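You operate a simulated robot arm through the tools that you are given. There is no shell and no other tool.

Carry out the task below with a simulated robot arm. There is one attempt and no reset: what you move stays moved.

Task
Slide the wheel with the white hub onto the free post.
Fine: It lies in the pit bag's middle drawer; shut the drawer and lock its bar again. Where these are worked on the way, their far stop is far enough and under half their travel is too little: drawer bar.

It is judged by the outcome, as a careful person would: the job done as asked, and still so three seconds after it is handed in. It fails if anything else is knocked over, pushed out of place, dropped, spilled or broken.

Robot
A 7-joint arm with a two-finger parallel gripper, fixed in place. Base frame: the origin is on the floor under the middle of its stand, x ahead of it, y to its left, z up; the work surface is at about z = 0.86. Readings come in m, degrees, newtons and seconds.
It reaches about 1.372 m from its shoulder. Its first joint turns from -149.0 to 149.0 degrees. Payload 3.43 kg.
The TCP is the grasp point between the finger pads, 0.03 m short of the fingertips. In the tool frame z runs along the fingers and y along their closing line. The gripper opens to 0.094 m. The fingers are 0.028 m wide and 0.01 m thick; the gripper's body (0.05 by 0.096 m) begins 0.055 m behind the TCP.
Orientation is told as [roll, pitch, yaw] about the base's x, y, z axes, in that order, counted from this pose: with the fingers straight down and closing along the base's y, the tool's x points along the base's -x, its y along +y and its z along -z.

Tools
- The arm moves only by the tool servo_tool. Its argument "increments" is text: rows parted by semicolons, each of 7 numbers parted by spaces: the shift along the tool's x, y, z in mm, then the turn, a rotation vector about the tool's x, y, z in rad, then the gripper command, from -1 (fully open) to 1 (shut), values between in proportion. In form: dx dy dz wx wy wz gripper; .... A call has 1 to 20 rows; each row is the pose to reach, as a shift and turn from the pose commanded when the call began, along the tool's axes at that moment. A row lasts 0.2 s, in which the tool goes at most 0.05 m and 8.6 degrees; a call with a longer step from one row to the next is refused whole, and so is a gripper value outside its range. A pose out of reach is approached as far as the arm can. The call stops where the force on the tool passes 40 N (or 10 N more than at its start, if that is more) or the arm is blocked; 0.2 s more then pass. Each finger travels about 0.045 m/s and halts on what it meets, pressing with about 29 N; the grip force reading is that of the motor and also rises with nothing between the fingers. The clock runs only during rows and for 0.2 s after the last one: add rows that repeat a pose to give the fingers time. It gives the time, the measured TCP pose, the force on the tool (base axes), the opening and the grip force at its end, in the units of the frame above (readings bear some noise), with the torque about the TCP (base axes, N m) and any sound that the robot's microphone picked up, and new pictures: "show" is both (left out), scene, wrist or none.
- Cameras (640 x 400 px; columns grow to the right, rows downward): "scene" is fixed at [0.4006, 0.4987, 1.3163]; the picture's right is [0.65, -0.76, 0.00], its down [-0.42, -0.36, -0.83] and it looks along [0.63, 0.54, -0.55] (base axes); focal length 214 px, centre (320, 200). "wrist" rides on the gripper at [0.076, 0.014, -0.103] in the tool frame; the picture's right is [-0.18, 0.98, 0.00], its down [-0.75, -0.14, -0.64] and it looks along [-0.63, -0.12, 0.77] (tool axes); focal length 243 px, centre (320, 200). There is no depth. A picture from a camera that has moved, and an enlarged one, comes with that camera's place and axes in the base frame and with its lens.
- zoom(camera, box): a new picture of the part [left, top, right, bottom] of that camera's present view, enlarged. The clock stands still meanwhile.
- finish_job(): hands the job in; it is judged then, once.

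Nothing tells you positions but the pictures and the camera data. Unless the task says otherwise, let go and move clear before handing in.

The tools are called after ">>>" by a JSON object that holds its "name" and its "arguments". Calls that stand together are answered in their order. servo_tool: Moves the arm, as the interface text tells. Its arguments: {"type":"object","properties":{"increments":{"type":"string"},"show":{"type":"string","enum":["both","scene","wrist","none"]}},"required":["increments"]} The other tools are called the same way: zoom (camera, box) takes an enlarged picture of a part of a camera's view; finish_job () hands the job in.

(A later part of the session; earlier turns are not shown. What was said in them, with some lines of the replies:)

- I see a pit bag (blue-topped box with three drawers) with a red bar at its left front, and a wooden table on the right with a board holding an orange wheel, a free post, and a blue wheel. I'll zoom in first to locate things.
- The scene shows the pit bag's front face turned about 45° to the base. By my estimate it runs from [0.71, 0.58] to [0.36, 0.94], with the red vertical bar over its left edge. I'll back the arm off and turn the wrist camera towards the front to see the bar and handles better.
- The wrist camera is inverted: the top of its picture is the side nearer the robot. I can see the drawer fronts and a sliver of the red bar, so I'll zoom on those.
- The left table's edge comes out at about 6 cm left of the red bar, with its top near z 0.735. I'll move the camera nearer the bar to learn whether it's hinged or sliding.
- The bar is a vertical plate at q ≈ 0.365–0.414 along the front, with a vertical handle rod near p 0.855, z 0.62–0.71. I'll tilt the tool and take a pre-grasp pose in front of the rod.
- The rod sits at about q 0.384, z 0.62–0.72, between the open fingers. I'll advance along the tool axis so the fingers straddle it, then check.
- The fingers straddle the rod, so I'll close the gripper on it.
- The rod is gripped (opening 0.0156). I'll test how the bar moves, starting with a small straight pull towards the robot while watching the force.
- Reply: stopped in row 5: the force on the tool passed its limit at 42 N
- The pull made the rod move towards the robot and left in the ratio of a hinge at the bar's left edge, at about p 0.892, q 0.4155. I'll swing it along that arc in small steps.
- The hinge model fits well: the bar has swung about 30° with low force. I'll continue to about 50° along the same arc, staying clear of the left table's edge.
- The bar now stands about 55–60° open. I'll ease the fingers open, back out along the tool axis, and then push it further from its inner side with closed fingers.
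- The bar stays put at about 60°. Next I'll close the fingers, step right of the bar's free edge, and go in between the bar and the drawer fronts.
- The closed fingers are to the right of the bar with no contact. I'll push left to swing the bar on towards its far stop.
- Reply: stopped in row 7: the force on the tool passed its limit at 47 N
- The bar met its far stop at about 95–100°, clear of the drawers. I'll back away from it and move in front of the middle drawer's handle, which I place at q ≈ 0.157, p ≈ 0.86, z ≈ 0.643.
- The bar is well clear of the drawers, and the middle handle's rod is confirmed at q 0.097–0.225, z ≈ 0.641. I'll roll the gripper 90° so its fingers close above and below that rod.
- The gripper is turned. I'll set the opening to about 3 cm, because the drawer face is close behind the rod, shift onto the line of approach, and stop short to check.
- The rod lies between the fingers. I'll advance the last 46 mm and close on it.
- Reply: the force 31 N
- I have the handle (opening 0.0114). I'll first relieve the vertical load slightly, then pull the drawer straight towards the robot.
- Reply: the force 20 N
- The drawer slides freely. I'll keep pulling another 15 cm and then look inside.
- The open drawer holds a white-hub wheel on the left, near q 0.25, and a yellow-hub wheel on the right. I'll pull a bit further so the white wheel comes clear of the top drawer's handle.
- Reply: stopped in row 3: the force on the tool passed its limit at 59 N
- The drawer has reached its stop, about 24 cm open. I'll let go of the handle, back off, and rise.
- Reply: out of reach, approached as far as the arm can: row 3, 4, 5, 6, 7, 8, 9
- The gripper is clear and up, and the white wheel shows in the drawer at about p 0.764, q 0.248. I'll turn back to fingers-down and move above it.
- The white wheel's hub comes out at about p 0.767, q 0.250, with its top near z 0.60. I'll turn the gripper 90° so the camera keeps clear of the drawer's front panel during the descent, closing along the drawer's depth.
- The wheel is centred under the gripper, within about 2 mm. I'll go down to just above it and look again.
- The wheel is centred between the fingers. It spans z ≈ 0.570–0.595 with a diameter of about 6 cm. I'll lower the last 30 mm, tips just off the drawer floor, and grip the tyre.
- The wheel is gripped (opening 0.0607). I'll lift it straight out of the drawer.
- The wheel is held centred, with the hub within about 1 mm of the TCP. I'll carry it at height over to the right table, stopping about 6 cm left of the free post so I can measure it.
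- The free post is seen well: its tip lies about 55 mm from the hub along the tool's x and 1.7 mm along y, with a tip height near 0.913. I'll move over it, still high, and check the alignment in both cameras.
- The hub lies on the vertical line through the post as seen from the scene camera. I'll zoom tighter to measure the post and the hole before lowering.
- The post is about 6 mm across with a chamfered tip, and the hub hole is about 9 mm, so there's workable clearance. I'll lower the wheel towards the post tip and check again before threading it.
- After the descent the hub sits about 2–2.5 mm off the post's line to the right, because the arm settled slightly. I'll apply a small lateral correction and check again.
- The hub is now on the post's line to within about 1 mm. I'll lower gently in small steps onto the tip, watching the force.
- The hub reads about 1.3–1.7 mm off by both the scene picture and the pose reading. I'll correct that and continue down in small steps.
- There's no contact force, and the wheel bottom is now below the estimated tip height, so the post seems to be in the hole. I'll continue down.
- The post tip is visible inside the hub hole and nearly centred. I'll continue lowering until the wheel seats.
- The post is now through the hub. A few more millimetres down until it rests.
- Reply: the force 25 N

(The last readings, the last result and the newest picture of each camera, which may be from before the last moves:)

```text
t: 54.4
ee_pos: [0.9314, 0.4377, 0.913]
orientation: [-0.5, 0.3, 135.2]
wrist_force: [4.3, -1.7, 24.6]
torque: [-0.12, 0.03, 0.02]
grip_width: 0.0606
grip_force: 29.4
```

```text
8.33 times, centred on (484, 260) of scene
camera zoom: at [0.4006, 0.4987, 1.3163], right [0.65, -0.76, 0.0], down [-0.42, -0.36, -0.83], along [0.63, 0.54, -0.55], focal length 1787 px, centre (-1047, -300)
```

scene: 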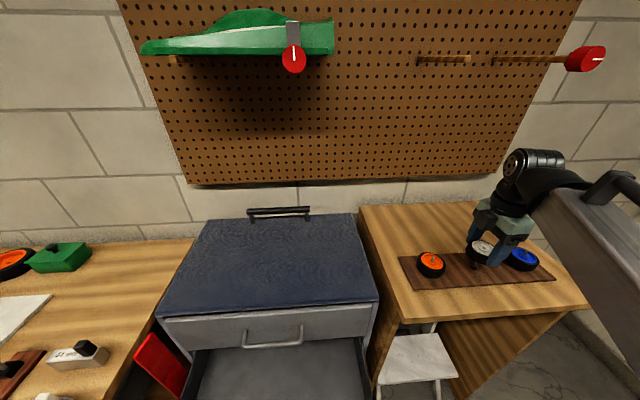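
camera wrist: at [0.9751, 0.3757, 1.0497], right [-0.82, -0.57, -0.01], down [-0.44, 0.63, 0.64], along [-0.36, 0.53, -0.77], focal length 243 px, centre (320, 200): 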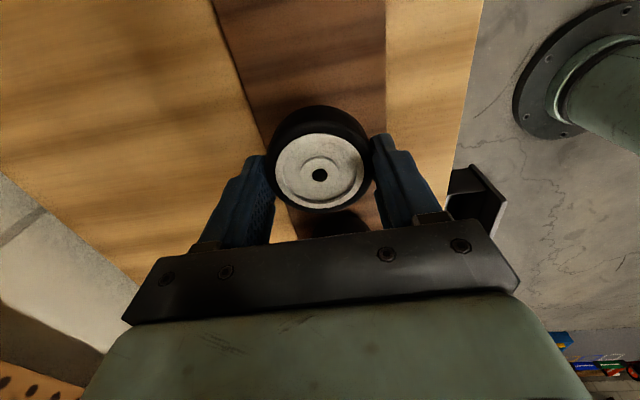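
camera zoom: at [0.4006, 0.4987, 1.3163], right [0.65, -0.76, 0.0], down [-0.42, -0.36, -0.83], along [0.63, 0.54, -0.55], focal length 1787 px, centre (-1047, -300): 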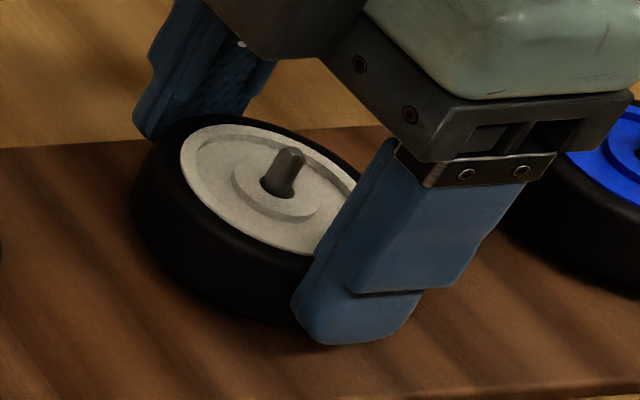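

The force has risen to about 25 N, so the wheel has seated, and its post sticks out like its neighbours'. I'll relieve the push, open, and lift away.

>>> {"name": "servo_tool", "arguments": {"increments": "0 0 -2 0 0 0 1; 0 0 -2 0 0 0 -0.5; 0 0 -2 0 0 0 -0.8; 0 0 -2 0 0 0 -1; 0 0 -2 0 0 0 -1; 0 0 -15 0 0 0 -1; 0 0 -40 0 0 0 -1; 0 0 -80 0 0 0 -1; 0 0 -120 0 0 0 -1; 0 0 -160 0 0 0 -1"}}

>>> {"name": "zoom", "arguments": {"camera": "scene", "box": [410, 230, 540, 290]}}

```text
t: 56.6
ee_pos: [0.9299, 0.438, 1.0697]
orientation: [-0.5, 0.3, 135.1]
wrist_force: [0.1, -0.3, -0.2]
torque: [0.04, 0.0, 0.01]
grip_width: 0.0939
grip_force: 0.1
camera wrist: at [0.9727, 0.3742, 1.173], right [-0.82, -0.57, -0.01], down [-0.44, 0.63, 0.64], along [-0.36, 0.53, -0.77], focal length 243 px, centre (320, 200)
```

scene: 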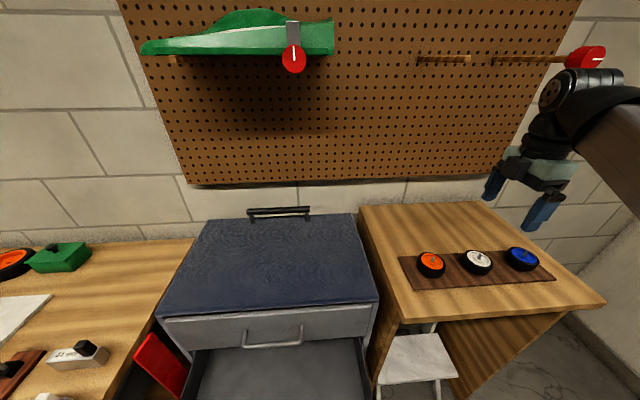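
wrist: 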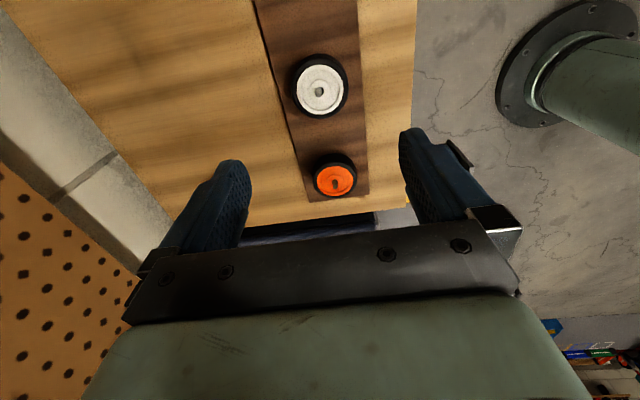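

```text
4.92 times, centred on (475, 260) of scene
camera zoom: at [0.4006, 0.4987, 1.3163], right [0.65, -0.76, 0.0], down [-0.42, -0.36, -0.83], along [0.63, 0.54, -0.55], focal length 1056 px, centre (-443, -95)
```

zoom: 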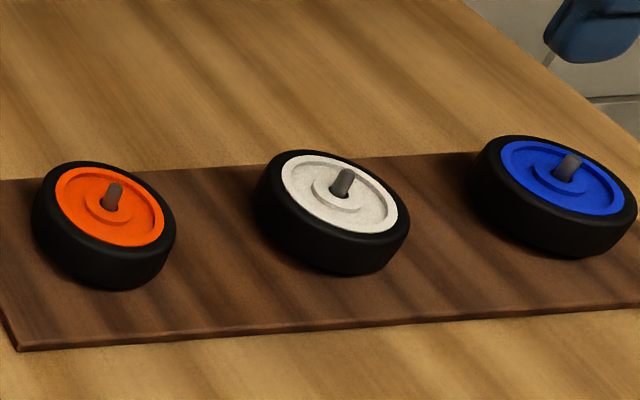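

The white-hub wheel now sits on the middle post between the other two. Next I'll close the drawer: I'll bring the arm back in front of its open panel with the fingers shut, left of the handles.

>>> {"name": "servo_tool", "arguments": {"increments": "-37.5 21.6 10 0.0201 -0.0201 0.0908 1; -75.1 43.2 20 0.0402 -0.0402 0.1816 1; -112.6 64.8 30 0.0604 -0.0604 0.2724 1; -150.1 86.4 40 0.0805 -0.0805 0.3632 1; -187.6 107.9 50 0.1006 -0.1006 0.454 1; -225.2 129.5 60 0.1207 -0.1207 0.5447 1; -262.7 151.1 70 0.1409 -0.1409 0.6355 1; -300.2 172.7 80 0.161 -0.161 0.7263 1; -337.8 194.3 90 0.1811 -0.1811 0.8171 1; -375.3 215.9 100 0.2012 -0.2012 0.9079 1; -412.8 237.5 110 0.2214 -0.2214 0.9987 1; -450.4 259.1 120 0.2415 -0.2415 1.0895 1; -487.9 280.6 130 0.2616 -0.2616 1.1803 1; -525.4 302.2 140 0.2817 -0.2817 1.2711 1; -562.9 323.8 150 0.3019 -0.3019 1.3619 1; -600.5 345.4 160 0.322 -0.322 1.4527 1; -638 367 170 0.3421 -0.3421 1.5435 1"}}

```text
t: 60.2
ee_pos: [0.2199, 0.6291, 0.8959]
orientation: [-0.3, -25.5, 45.1]
wrist_force: [-0.7, 0.4, 0.6]
torque: [-0.01, 0.02, 0.04]
grip_width: 0.0
grip_force: 29.6
camera wrist: at [0.1294, 0.559, 0.9568], right [-0.58, 0.81, 0.07], down [0.38, 0.19, 0.9], along [0.72, 0.55, -0.42], focal length 243 px, centre (320, 200)
```

scene: 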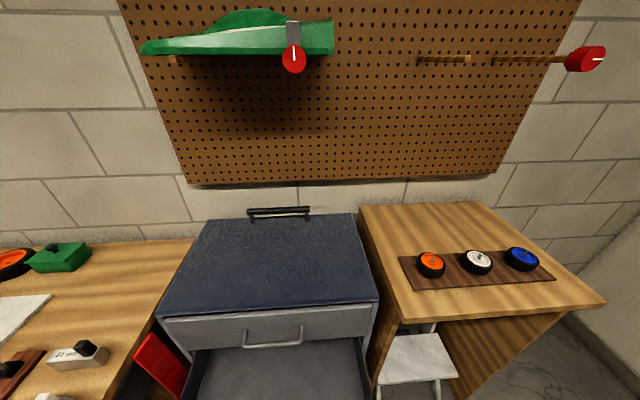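
wrist: 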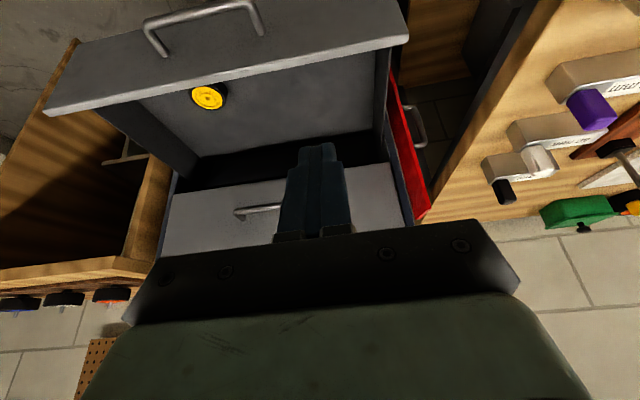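

The arm is in front of the open drawer at q ≈ 0.29, left of the handle, and the yellow wheel still lies inside. I'll lower until the fingertips are level with the upper part of the front panel.

>>> {"name": "servo_tool", "arguments": {"increments": "18.7 0 35.4 0 0 0 1; 37.4 0 70.8 0 0 0 1; 56.1 0 106.2 0 0 0 1; 74.8 0 141.6 0 0 0 1; 93.6 0 177 0 0 0 1"}}

```text
t: 61.4
ee_pos: [0.2138, 0.623, 0.6951]
orientation: [-0.3, -25.5, 45.3]
wrist_force: [0.8, 0.7, -0.1]
torque: [0.0, 0.01, 0.01]
grip_width: 0.0
grip_force: 29.3
camera wrist: at [0.1233, 0.5525, 0.7544], right [-0.58, 0.81, 0.07], down [0.38, 0.19, 0.9], along [0.72, 0.55, -0.42], focal length 243 px, centre (320, 200)
```

scene: 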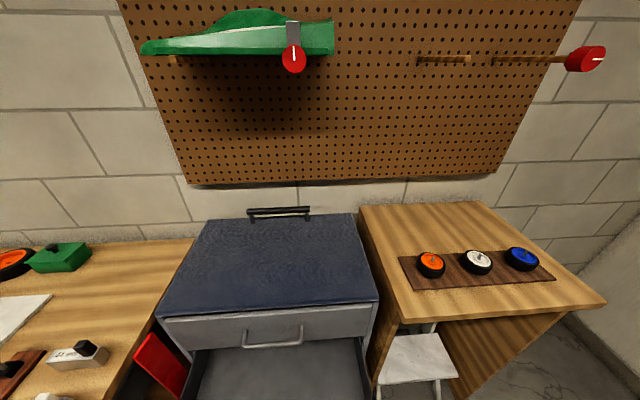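
wrist: 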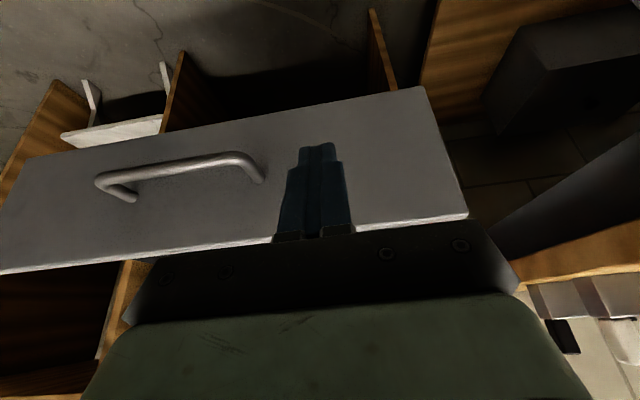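

The closed fingertips face the panel. I'll push the drawer in at a moderate pace and stop a few centimetres short of closed.

>>> {"name": "servo_tool", "arguments": {"increments": "-18.1 0 8.5 0 0 0 1; -36.3 0 16.9 0 0 0 1; -54.4 0 25.4 0 0 0 1; -72.5 0 33.8 0 0 0 1; -90.6 0 42.3 0 0 0 1; -108.8 0 50.7 0 0 0 1; -126.9 0 59.2 0 0 0 1; -145 0 67.6 0 0 0 1; -163.1 0 76.1 0 0 0 1; -181.3 0 84.5 0 0 0 1; -199.4 0 93 0 0 0 1; -217.5 0 101.4 0 0 0 1"}}

>>> {"name": "zoom", "arguments": {"camera": "scene", "box": [120, 280, 380, 400]}}

```text
t: 64.0
ee_pos: [0.3845, 0.7904, 0.6959]
orientation: [-0.3, -25.4, 45.3]
wrist_force: [-0.1, -0.6, -0.2]
torque: [-0.02, -0.01, 0.03]
grip_width: 0.0001
grip_force: 29.0
camera wrist: at [0.2948, 0.7205, 0.7561], right [-0.58, 0.81, 0.07], down [0.38, 0.19, 0.9], along [0.72, 0.55, -0.42], focal length 243 px, centre (320, 200)
```

scene: 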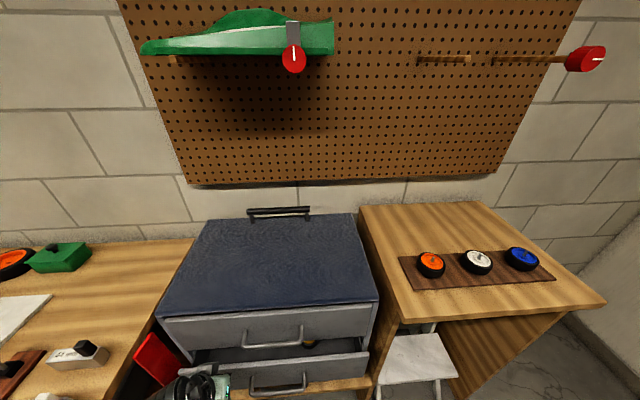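
wrist: 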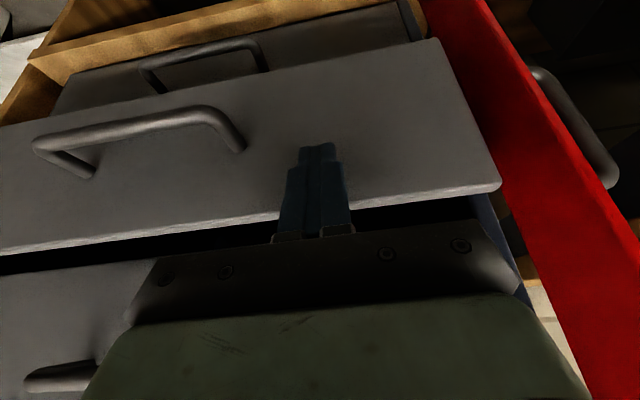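

```text
2.46 times, centred on (250, 340) of scene
camera zoom: at [0.4006, 0.4987, 1.3163], right [0.65, -0.76, 0.0], down [-0.42, -0.36, -0.83], along [0.63, 0.54, -0.55], focal length 528 px, centre (492, -145)
```

zoom: 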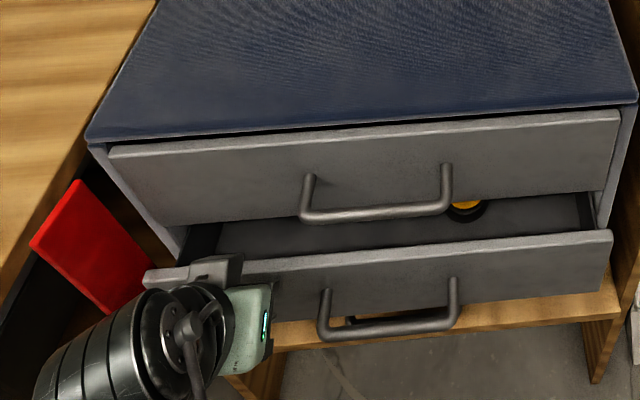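

The drawer is nearly in, with about 4 cm left. I'll push slowly until it meets its stop.

>>> {"name": "servo_tool", "arguments": {"increments": "-9.1 0 4.2 0 0 0 1; -18.1 0 8.5 0 0 0 1; -25.4 0 11.8 0 0 0 1; -30.8 0 14.4 0 0 0 1; -35.3 0 16.5 0 0 0 1; -39.9 0 18.6 0 0 0 1; -44.4 0 20.7 0 0 0 1; -48.9 0 22.8 0 0 0 1"}}

>>> {"name": "zoom", "arguments": {"camera": "scene", "box": [120, 280, 380, 400]}}

```text
t: 65.7
ee_pos: [0.4169, 0.8232, 0.697]
orientation: [-0.4, -24.7, 45.2]
wrist_force: [-5.5, -4.7, 3.1]
torque: [-0.04, 0.06, 0.03]
grip_width: 0.0002
grip_force: 28.7
stopped in row 8: the force on the tool passed its limit at 46 N (the readings are from after the stop); the commanded pose is now the measured one
camera wrist: at [0.3269, 0.7535, 0.7573], right [-0.58, 0.81, 0.07], down [0.39, 0.2, 0.9], along [0.72, 0.55, -0.43], focal length 243 px, centre (320, 200)
```

scene: 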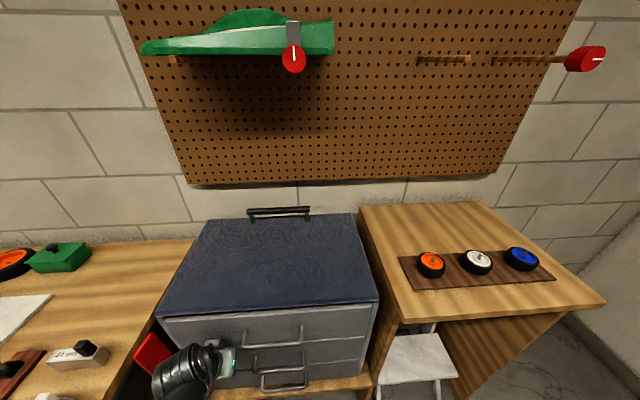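
wrist: 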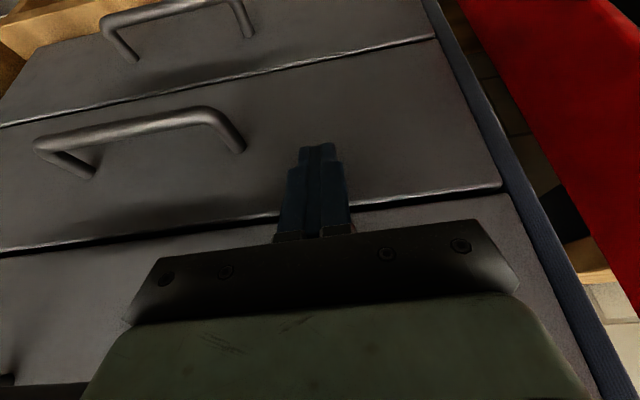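

```text
2.46 times, centred on (250, 340) of scene
camera zoom: at [0.4006, 0.4987, 1.3163], right [0.65, -0.76, 0.0], down [-0.42, -0.36, -0.83], along [0.63, 0.54, -0.55], focal length 528 px, centre (492, -145)
```

zoom: 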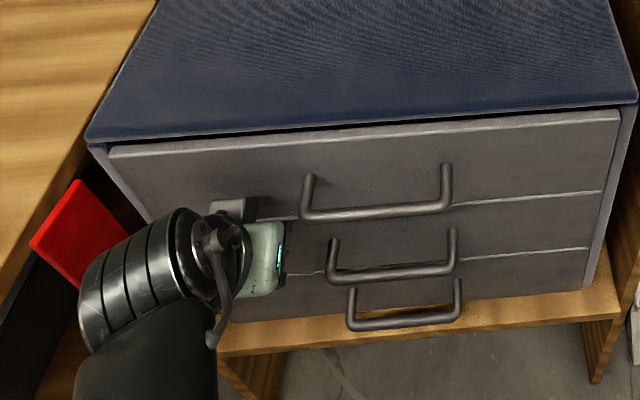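

The drawer is flush and shut (the force rose at its stop). Now I'll back off, rise, and go round to the left of the open bar, above table height, so I can push it closed again.

>>> {"name": "servo_tool", "arguments": {"increments": "36.3 0 -16.9 0 0 0 1; 72.5 0 -33.8 0 0 0 1; 51.4 0 -79.1 0 0 0 1; 30.3 0 -124.4 0 0 0 1; 9.1 0 -169.7 0 0 0 1; -13.3 0 -214 0 0 0 1; -13.3 43 -218 0 0 0 1; -13.3 86 -218 0 0 0 1; -13.3 128 -218 0 0 0 1; -13.3 170 -218 0 0 0 1"}}

>>> {"name": "zoom", "arguments": {"camera": "scene", "box": [80, 280, 240, 400]}}

>>> {"name": "zoom", "arguments": {"camera": "wrist", "box": [160, 0, 480, 240]}}

```text
t: 67.9
ee_pos: [0.2385, 0.8905, 0.8997]
orientation: [-0.4, -24.9, 45.2]
wrist_force: [0.6, -0.4, -0.9]
torque: [0.0, 0.01, -0.04]
grip_width: 0.0
grip_force: 28.6
camera wrist: at [0.1491, 0.8205, 0.9621], right [-0.58, 0.81, 0.07], down [0.39, 0.2, 0.9], along [0.72, 0.55, -0.43], focal length 243 px, centre (320, 200)
```

scene: 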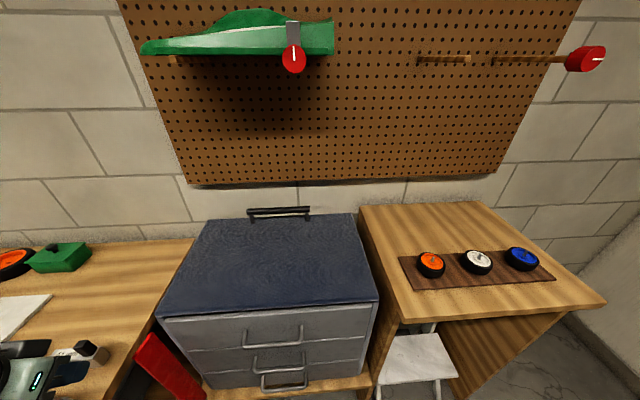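
wrist: 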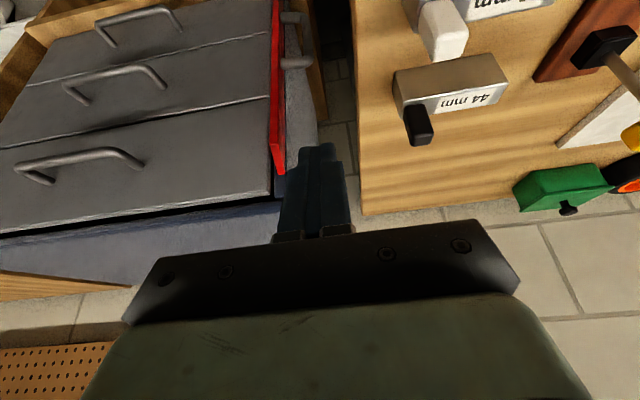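

```text
3.33 times, centred on (160, 340) of scene
camera zoom: at [0.4006, 0.4987, 1.3163], right [0.65, -0.76, 0.0], down [-0.42, -0.36, -0.83], along [0.63, 0.54, -0.55], focal length 715 px, centre (853, -267)
```

zoom: 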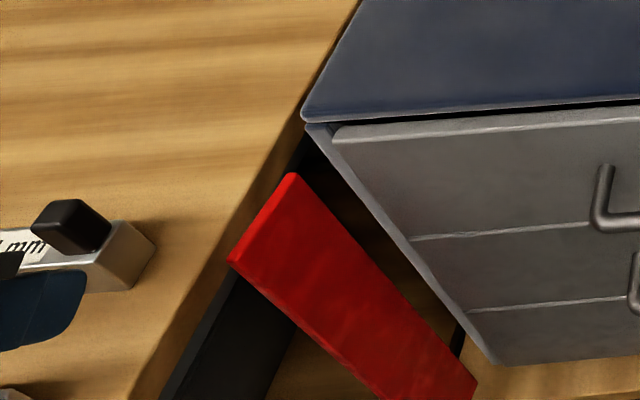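

```text
1.67 times, centred on (320, 120) of wrist
camera zoom: at [0.1491, 0.8205, 0.9621], right [-0.58, 0.81, 0.07], down [0.39, 0.2, 0.9], along [0.72, 0.55, -0.43], focal length 404 px, centre (320, 333)
```

zoom: 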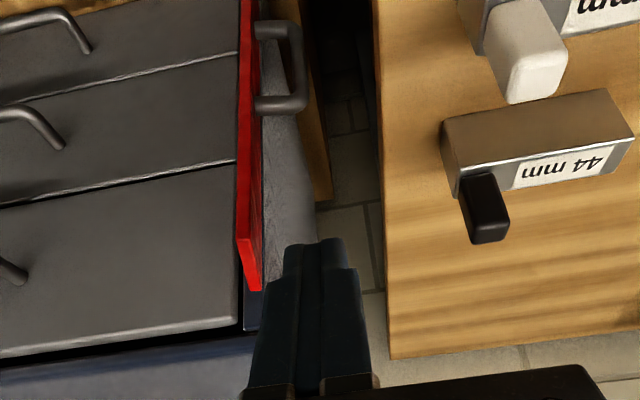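

The fingers are left of the open bar, with the gauge blocks on the table well clear. I'll lower beside the bar's upper part, above table height and above its handle.

>>> {"name": "servo_tool", "arguments": {"increments": "5 0 29.4 0 0 0 1; 9.9 0 58.7 0 0 0 1; 14.9 0 88 0 0 0 1; 19.8 0 117.4 0 0 0 1"}}

>>> {"name": "zoom", "arguments": {"camera": "scene", "box": [80, 280, 240, 400]}}

>>> {"name": "zoom", "arguments": {"camera": "wrist", "box": [160, 0, 480, 240]}}

```text
t: 68.9
ee_pos: [0.2629, 0.9104, 0.784]
orientation: [-0.3, -24.8, 45.3]
wrist_force: [0.2, -0.5, 0.2]
torque: [0.04, -0.01, 0.0]
grip_width: 0.0
grip_force: 29.0
camera wrist: at [0.1728, 0.8406, 0.8459], right [-0.58, 0.81, 0.07], down [0.39, 0.2, 0.9], along [0.72, 0.55, -0.43], focal length 243 px, centre (320, 200)
```

scene: 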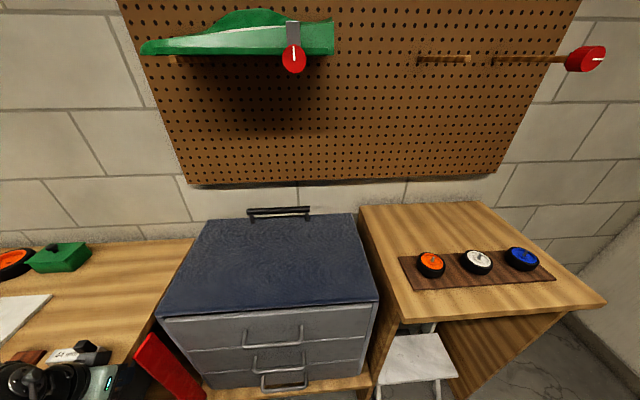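
wrist: 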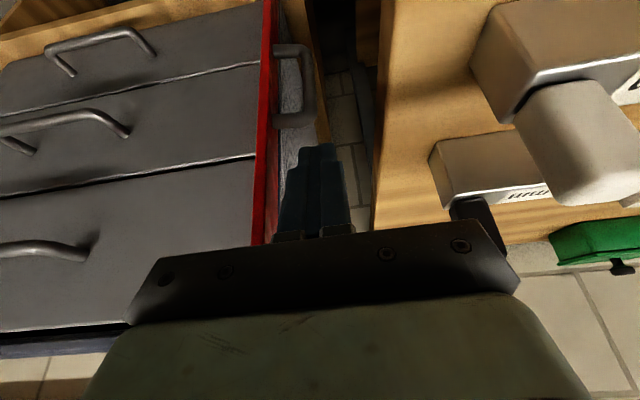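

```text
3.33 times, centred on (160, 340) of scene
camera zoom: at [0.4006, 0.4987, 1.3163], right [0.65, -0.76, 0.0], down [-0.42, -0.36, -0.83], along [0.63, 0.54, -0.55], focal length 715 px, centre (853, -267)
```

zoom: 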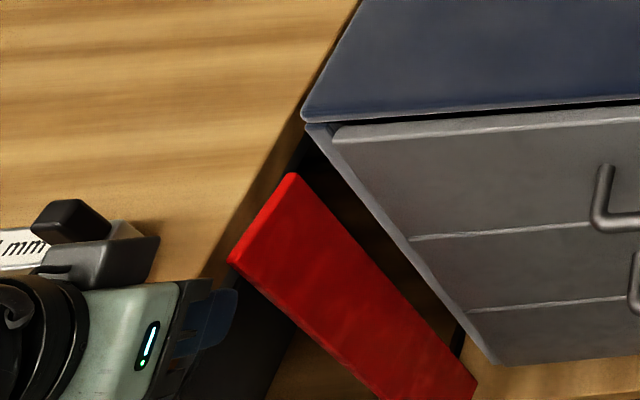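

```text
1.67 times, centred on (320, 120) of wrist
camera zoom: at [0.1728, 0.8406, 0.8459], right [-0.58, 0.81, 0.07], down [0.39, 0.2, 0.9], along [0.72, 0.55, -0.43], focal length 404 px, centre (320, 333)
```

zoom: 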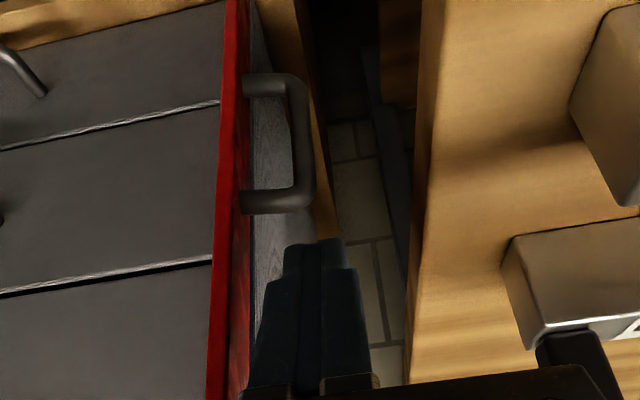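

The fingers are beside the bar, above its handle. I'll push right so the bar swings closed, following its arc forward at the end.

>>> {"name": "servo_tool", "arguments": {"increments": "0 -12 0 0 0 0 1; 0 -24 0 0 0 0 1; 0 -36 0 0 0 0 1; 0 -48 0 0 0 0 1; -4.5 -58 2.1 0 0 0 1; -9.1 -68 4.2 0 0 0 1; -13.8 -73 6.4 0 0 0 1; -18.5 -78 8.6 0 0 0 1"}}

>>> {"name": "zoom", "arguments": {"camera": "scene", "box": [80, 280, 240, 400]}}

>>> {"name": "zoom", "arguments": {"camera": "wrist", "box": [160, 0, 480, 240]}}

```text
t: 70.7
ee_pos: [0.3321, 0.8699, 0.7837]
orientation: [-0.2, -24.7, 45.1]
wrist_force: [-0.6, 0.6, -0.8]
torque: [0.0, -0.01, 0.03]
grip_width: 0.0001
grip_force: 28.7
camera wrist: at [0.2431, 0.8004, 0.8454], right [-0.58, 0.81, 0.07], down [0.39, 0.2, 0.9], along [0.72, 0.55, -0.43], focal length 243 px, centre (320, 200)
```

scene: 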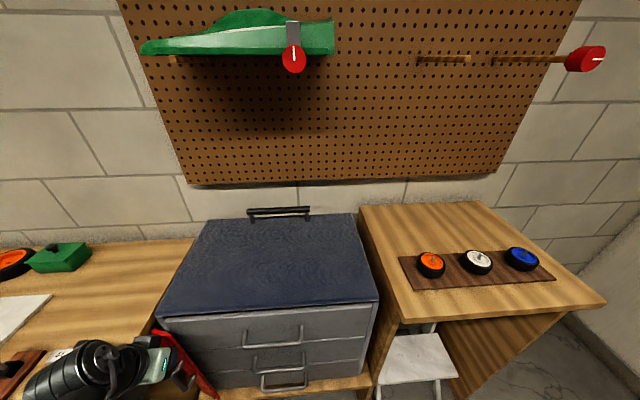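
wrist: 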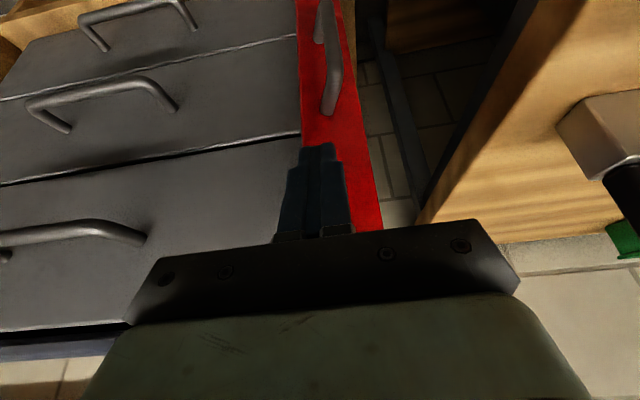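

```text
3.33 times, centred on (160, 340) of scene
camera zoom: at [0.4006, 0.4987, 1.3163], right [0.65, -0.76, 0.0], down [-0.42, -0.36, -0.83], along [0.63, 0.54, -0.55], focal length 715 px, centre (853, -267)
```

zoom: 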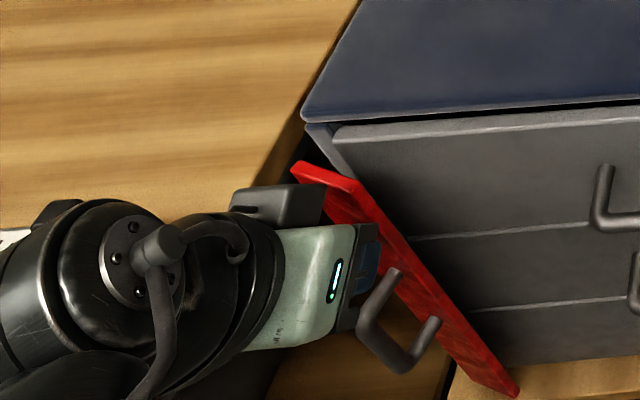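

```text
1.67 times, centred on (320, 120) of wrist
camera zoom: at [0.2431, 0.8004, 0.8454], right [-0.58, 0.81, 0.07], down [0.39, 0.2, 0.9], along [0.72, 0.55, -0.43], focal length 404 px, centre (320, 333)
```

zoom: 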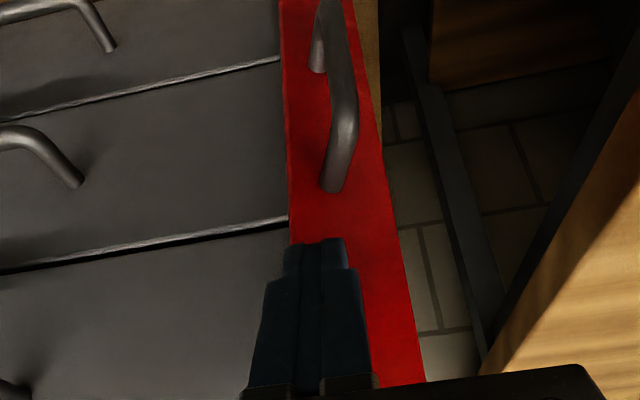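

The bar is almost shut. I'll press it straight in until it meets its stop.

>>> {"name": "servo_tool", "arguments": {"increments": "-3.6 0 1.7 0 0 0 1; -7.3 0 3.4 0 0 0 1; -10.9 0 5.1 0 0 0 1; -14.5 0 6.8 0 0 0 1; -18.1 0 8.5 0 0 0 1; -21.8 0 10.1 0 0 0 1; -25.4 0 11.8 0 0 0 1"}}

>>> {"name": "zoom", "arguments": {"camera": "scene", "box": [80, 280, 240, 400]}}

>>> {"name": "zoom", "arguments": {"camera": "wrist", "box": [160, 0, 480, 240]}}

```text
t: 72.2
ee_pos: [0.3439, 0.8815, 0.7828]
orientation: [-0.4, -24.1, 45.1]
wrist_force: [-5.7, -5.6, 3.6]
torque: [-0.04, 0.06, 0.02]
grip_width: 0.0
grip_force: 28.7
stopped in row 7: the force on the tool passed its limit at 46 N (the readings are from after the stop); the commanded pose is now the measured one
camera wrist: at [0.2543, 0.8127, 0.8456], right [-0.58, 0.81, 0.07], down [0.4, 0.21, 0.89], along [0.71, 0.54, -0.44], focal length 243 px, centre (320, 200)
```

scene: 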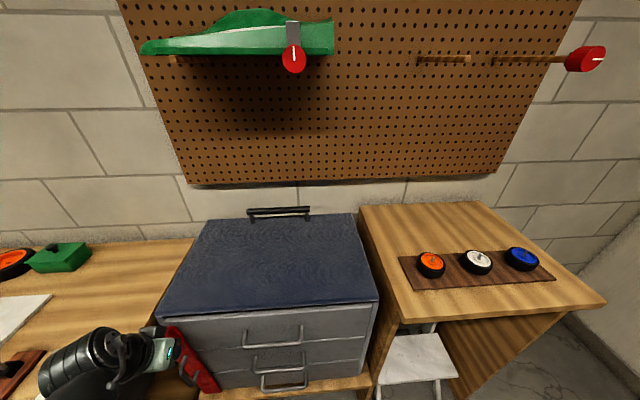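
wrist: 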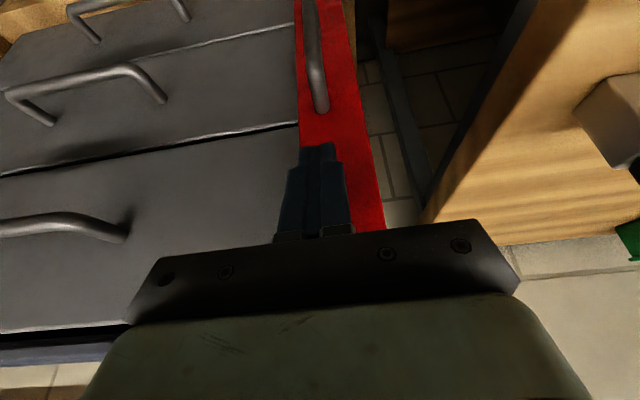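

```text
3.33 times, centred on (160, 340) of scene
camera zoom: at [0.4006, 0.4987, 1.3163], right [0.65, -0.76, 0.0], down [-0.42, -0.36, -0.83], along [0.63, 0.54, -0.55], focal length 715 px, centre (853, -267)
```

zoom: 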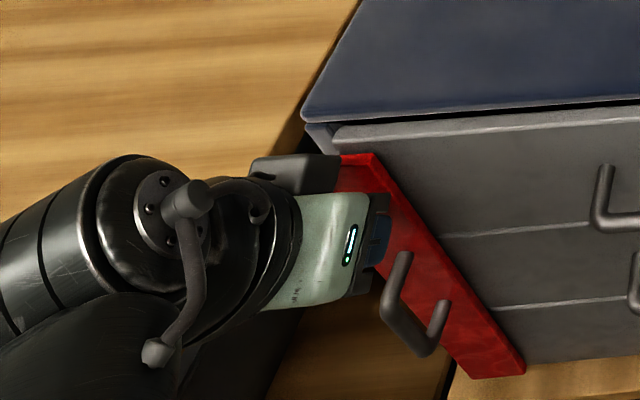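

```text
1.67 times, centred on (320, 120) of wrist
camera zoom: at [0.2543, 0.8127, 0.8456], right [-0.58, 0.81, 0.07], down [0.4, 0.21, 0.89], along [0.71, 0.54, -0.44], focal length 404 px, centre (320, 333)
```

zoom: 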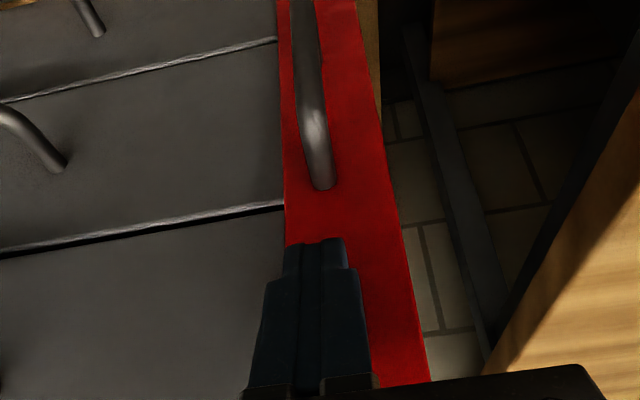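

The bar is back where it started, against its stop. I'll back the arm away and up, then inspect everything.

>>> {"name": "servo_tool", "arguments": {"increments": "9 0 -4.2 0 0 0 1; 36.3 0 -16.9 0 0 0 1; 72.5 0 -33.8 0 0 0 1; 108.8 0 -50.7 0 0 0 1; 91.9 0 -87 0 0 0 1; 75 0 -123.2 0 0 0 1; 58.1 0 -159.5 0 0 0 1; 41.2 0 -195.7 0 0 0 1"}}

>>> {"name": "zoom", "arguments": {"camera": "scene", "box": [140, 280, 400, 400]}}

>>> {"name": "zoom", "arguments": {"camera": "scene", "box": [80, 280, 240, 400]}}

>>> {"name": "zoom", "arguments": {"camera": "scene", "box": [380, 220, 580, 320]}}

>>> {"name": "zoom", "arguments": {"camera": "scene", "box": [0, 220, 200, 400]}}

```text
t: 74.0
ee_pos: [0.2592, 0.8024, 0.9427]
orientation: [-0.4, -24.1, 45.2]
wrist_force: [-0.1, 0.6, 0.4]
torque: [-0.03, 0.0, -0.02]
grip_width: 0.0
grip_force: 28.6
camera wrist: at [0.1699, 0.733, 1.0057], right [-0.58, 0.81, 0.07], down [0.4, 0.21, 0.89], along [0.71, 0.54, -0.44], focal length 243 px, centre (320, 200)
```

scene: 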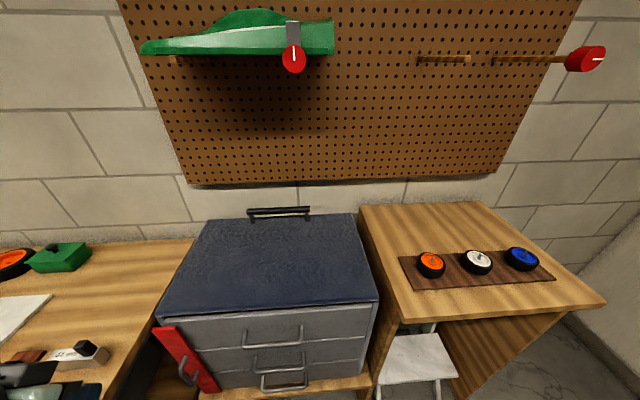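
wrist: 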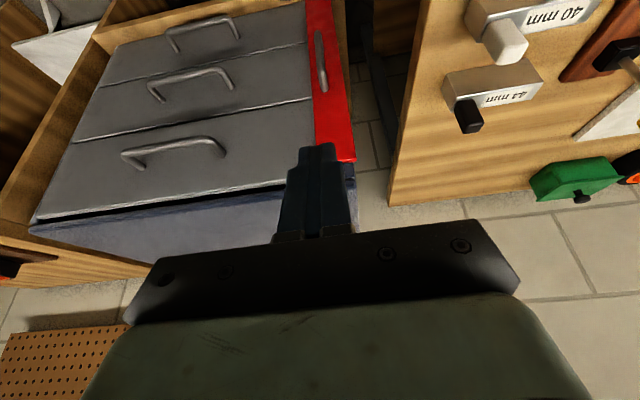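

```text
2.46 times, centred on (270, 340) of scene
camera zoom: at [0.4006, 0.4987, 1.3163], right [0.65, -0.76, 0.0], down [-0.42, -0.36, -0.83], along [0.63, 0.54, -0.55], focal length 528 px, centre (443, -145)
```

zoom: 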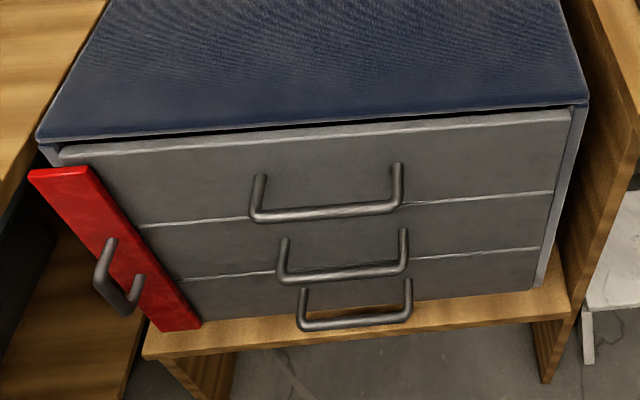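

```text
3.33 times, centred on (160, 340) of scene
camera zoom: at [0.4006, 0.4987, 1.3163], right [0.65, -0.76, 0.0], down [-0.42, -0.36, -0.83], along [0.63, 0.54, -0.55], focal length 715 px, centre (853, -267)
```

zoom: 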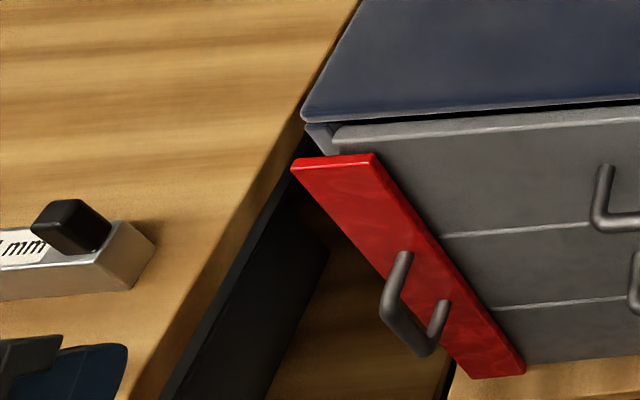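

```text
3.20 times, centred on (480, 270) of scene
camera zoom: at [0.4006, 0.4987, 1.3163], right [0.65, -0.76, 0.0], down [-0.42, -0.36, -0.83], along [0.63, 0.54, -0.55], focal length 686 px, centre (-192, -24)
```

zoom: 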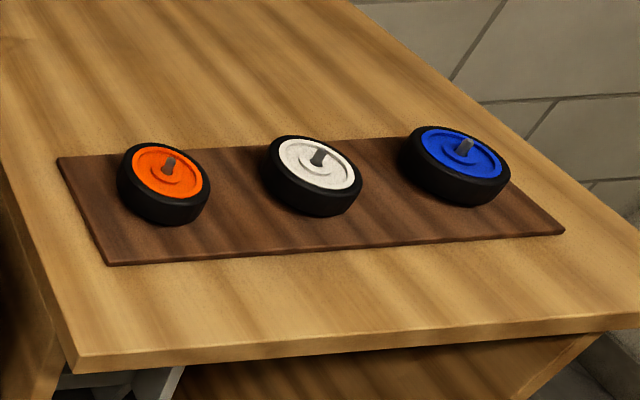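

```text
2.22 times, centred on (100, 310) of scene
camera zoom: at [0.4006, 0.4987, 1.3163], right [0.65, -0.76, 0.0], down [-0.42, -0.36, -0.83], along [0.63, 0.54, -0.55], focal length 477 px, centre (809, -44)
```

zoom: 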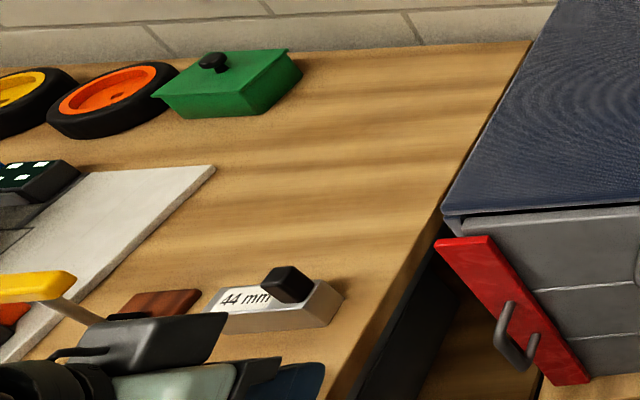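

The white wheel is seated on the middle post between its undisturbed neighbours. The drawer and bar match the starting picture, the table items are where they were, and the arm is clear and empty. I'm handing the job in.

>>> {"name": "finish_job", "arguments": {}}

```text
The job is handed in.
```

The white-hub wheel is on the free post, between the orange and blue wheels. The middle drawer is shut and its red bar is closed against its stop again.

In the last pictures the drawer fronts and the bar matched the starting view. The orange and blue wheels and the blocks on the left table had not moved. The yellow-hub wheel stayed in the drawer; I last saw it as the drawer was closing. The arm had let go and moved clear before I handed the job in.
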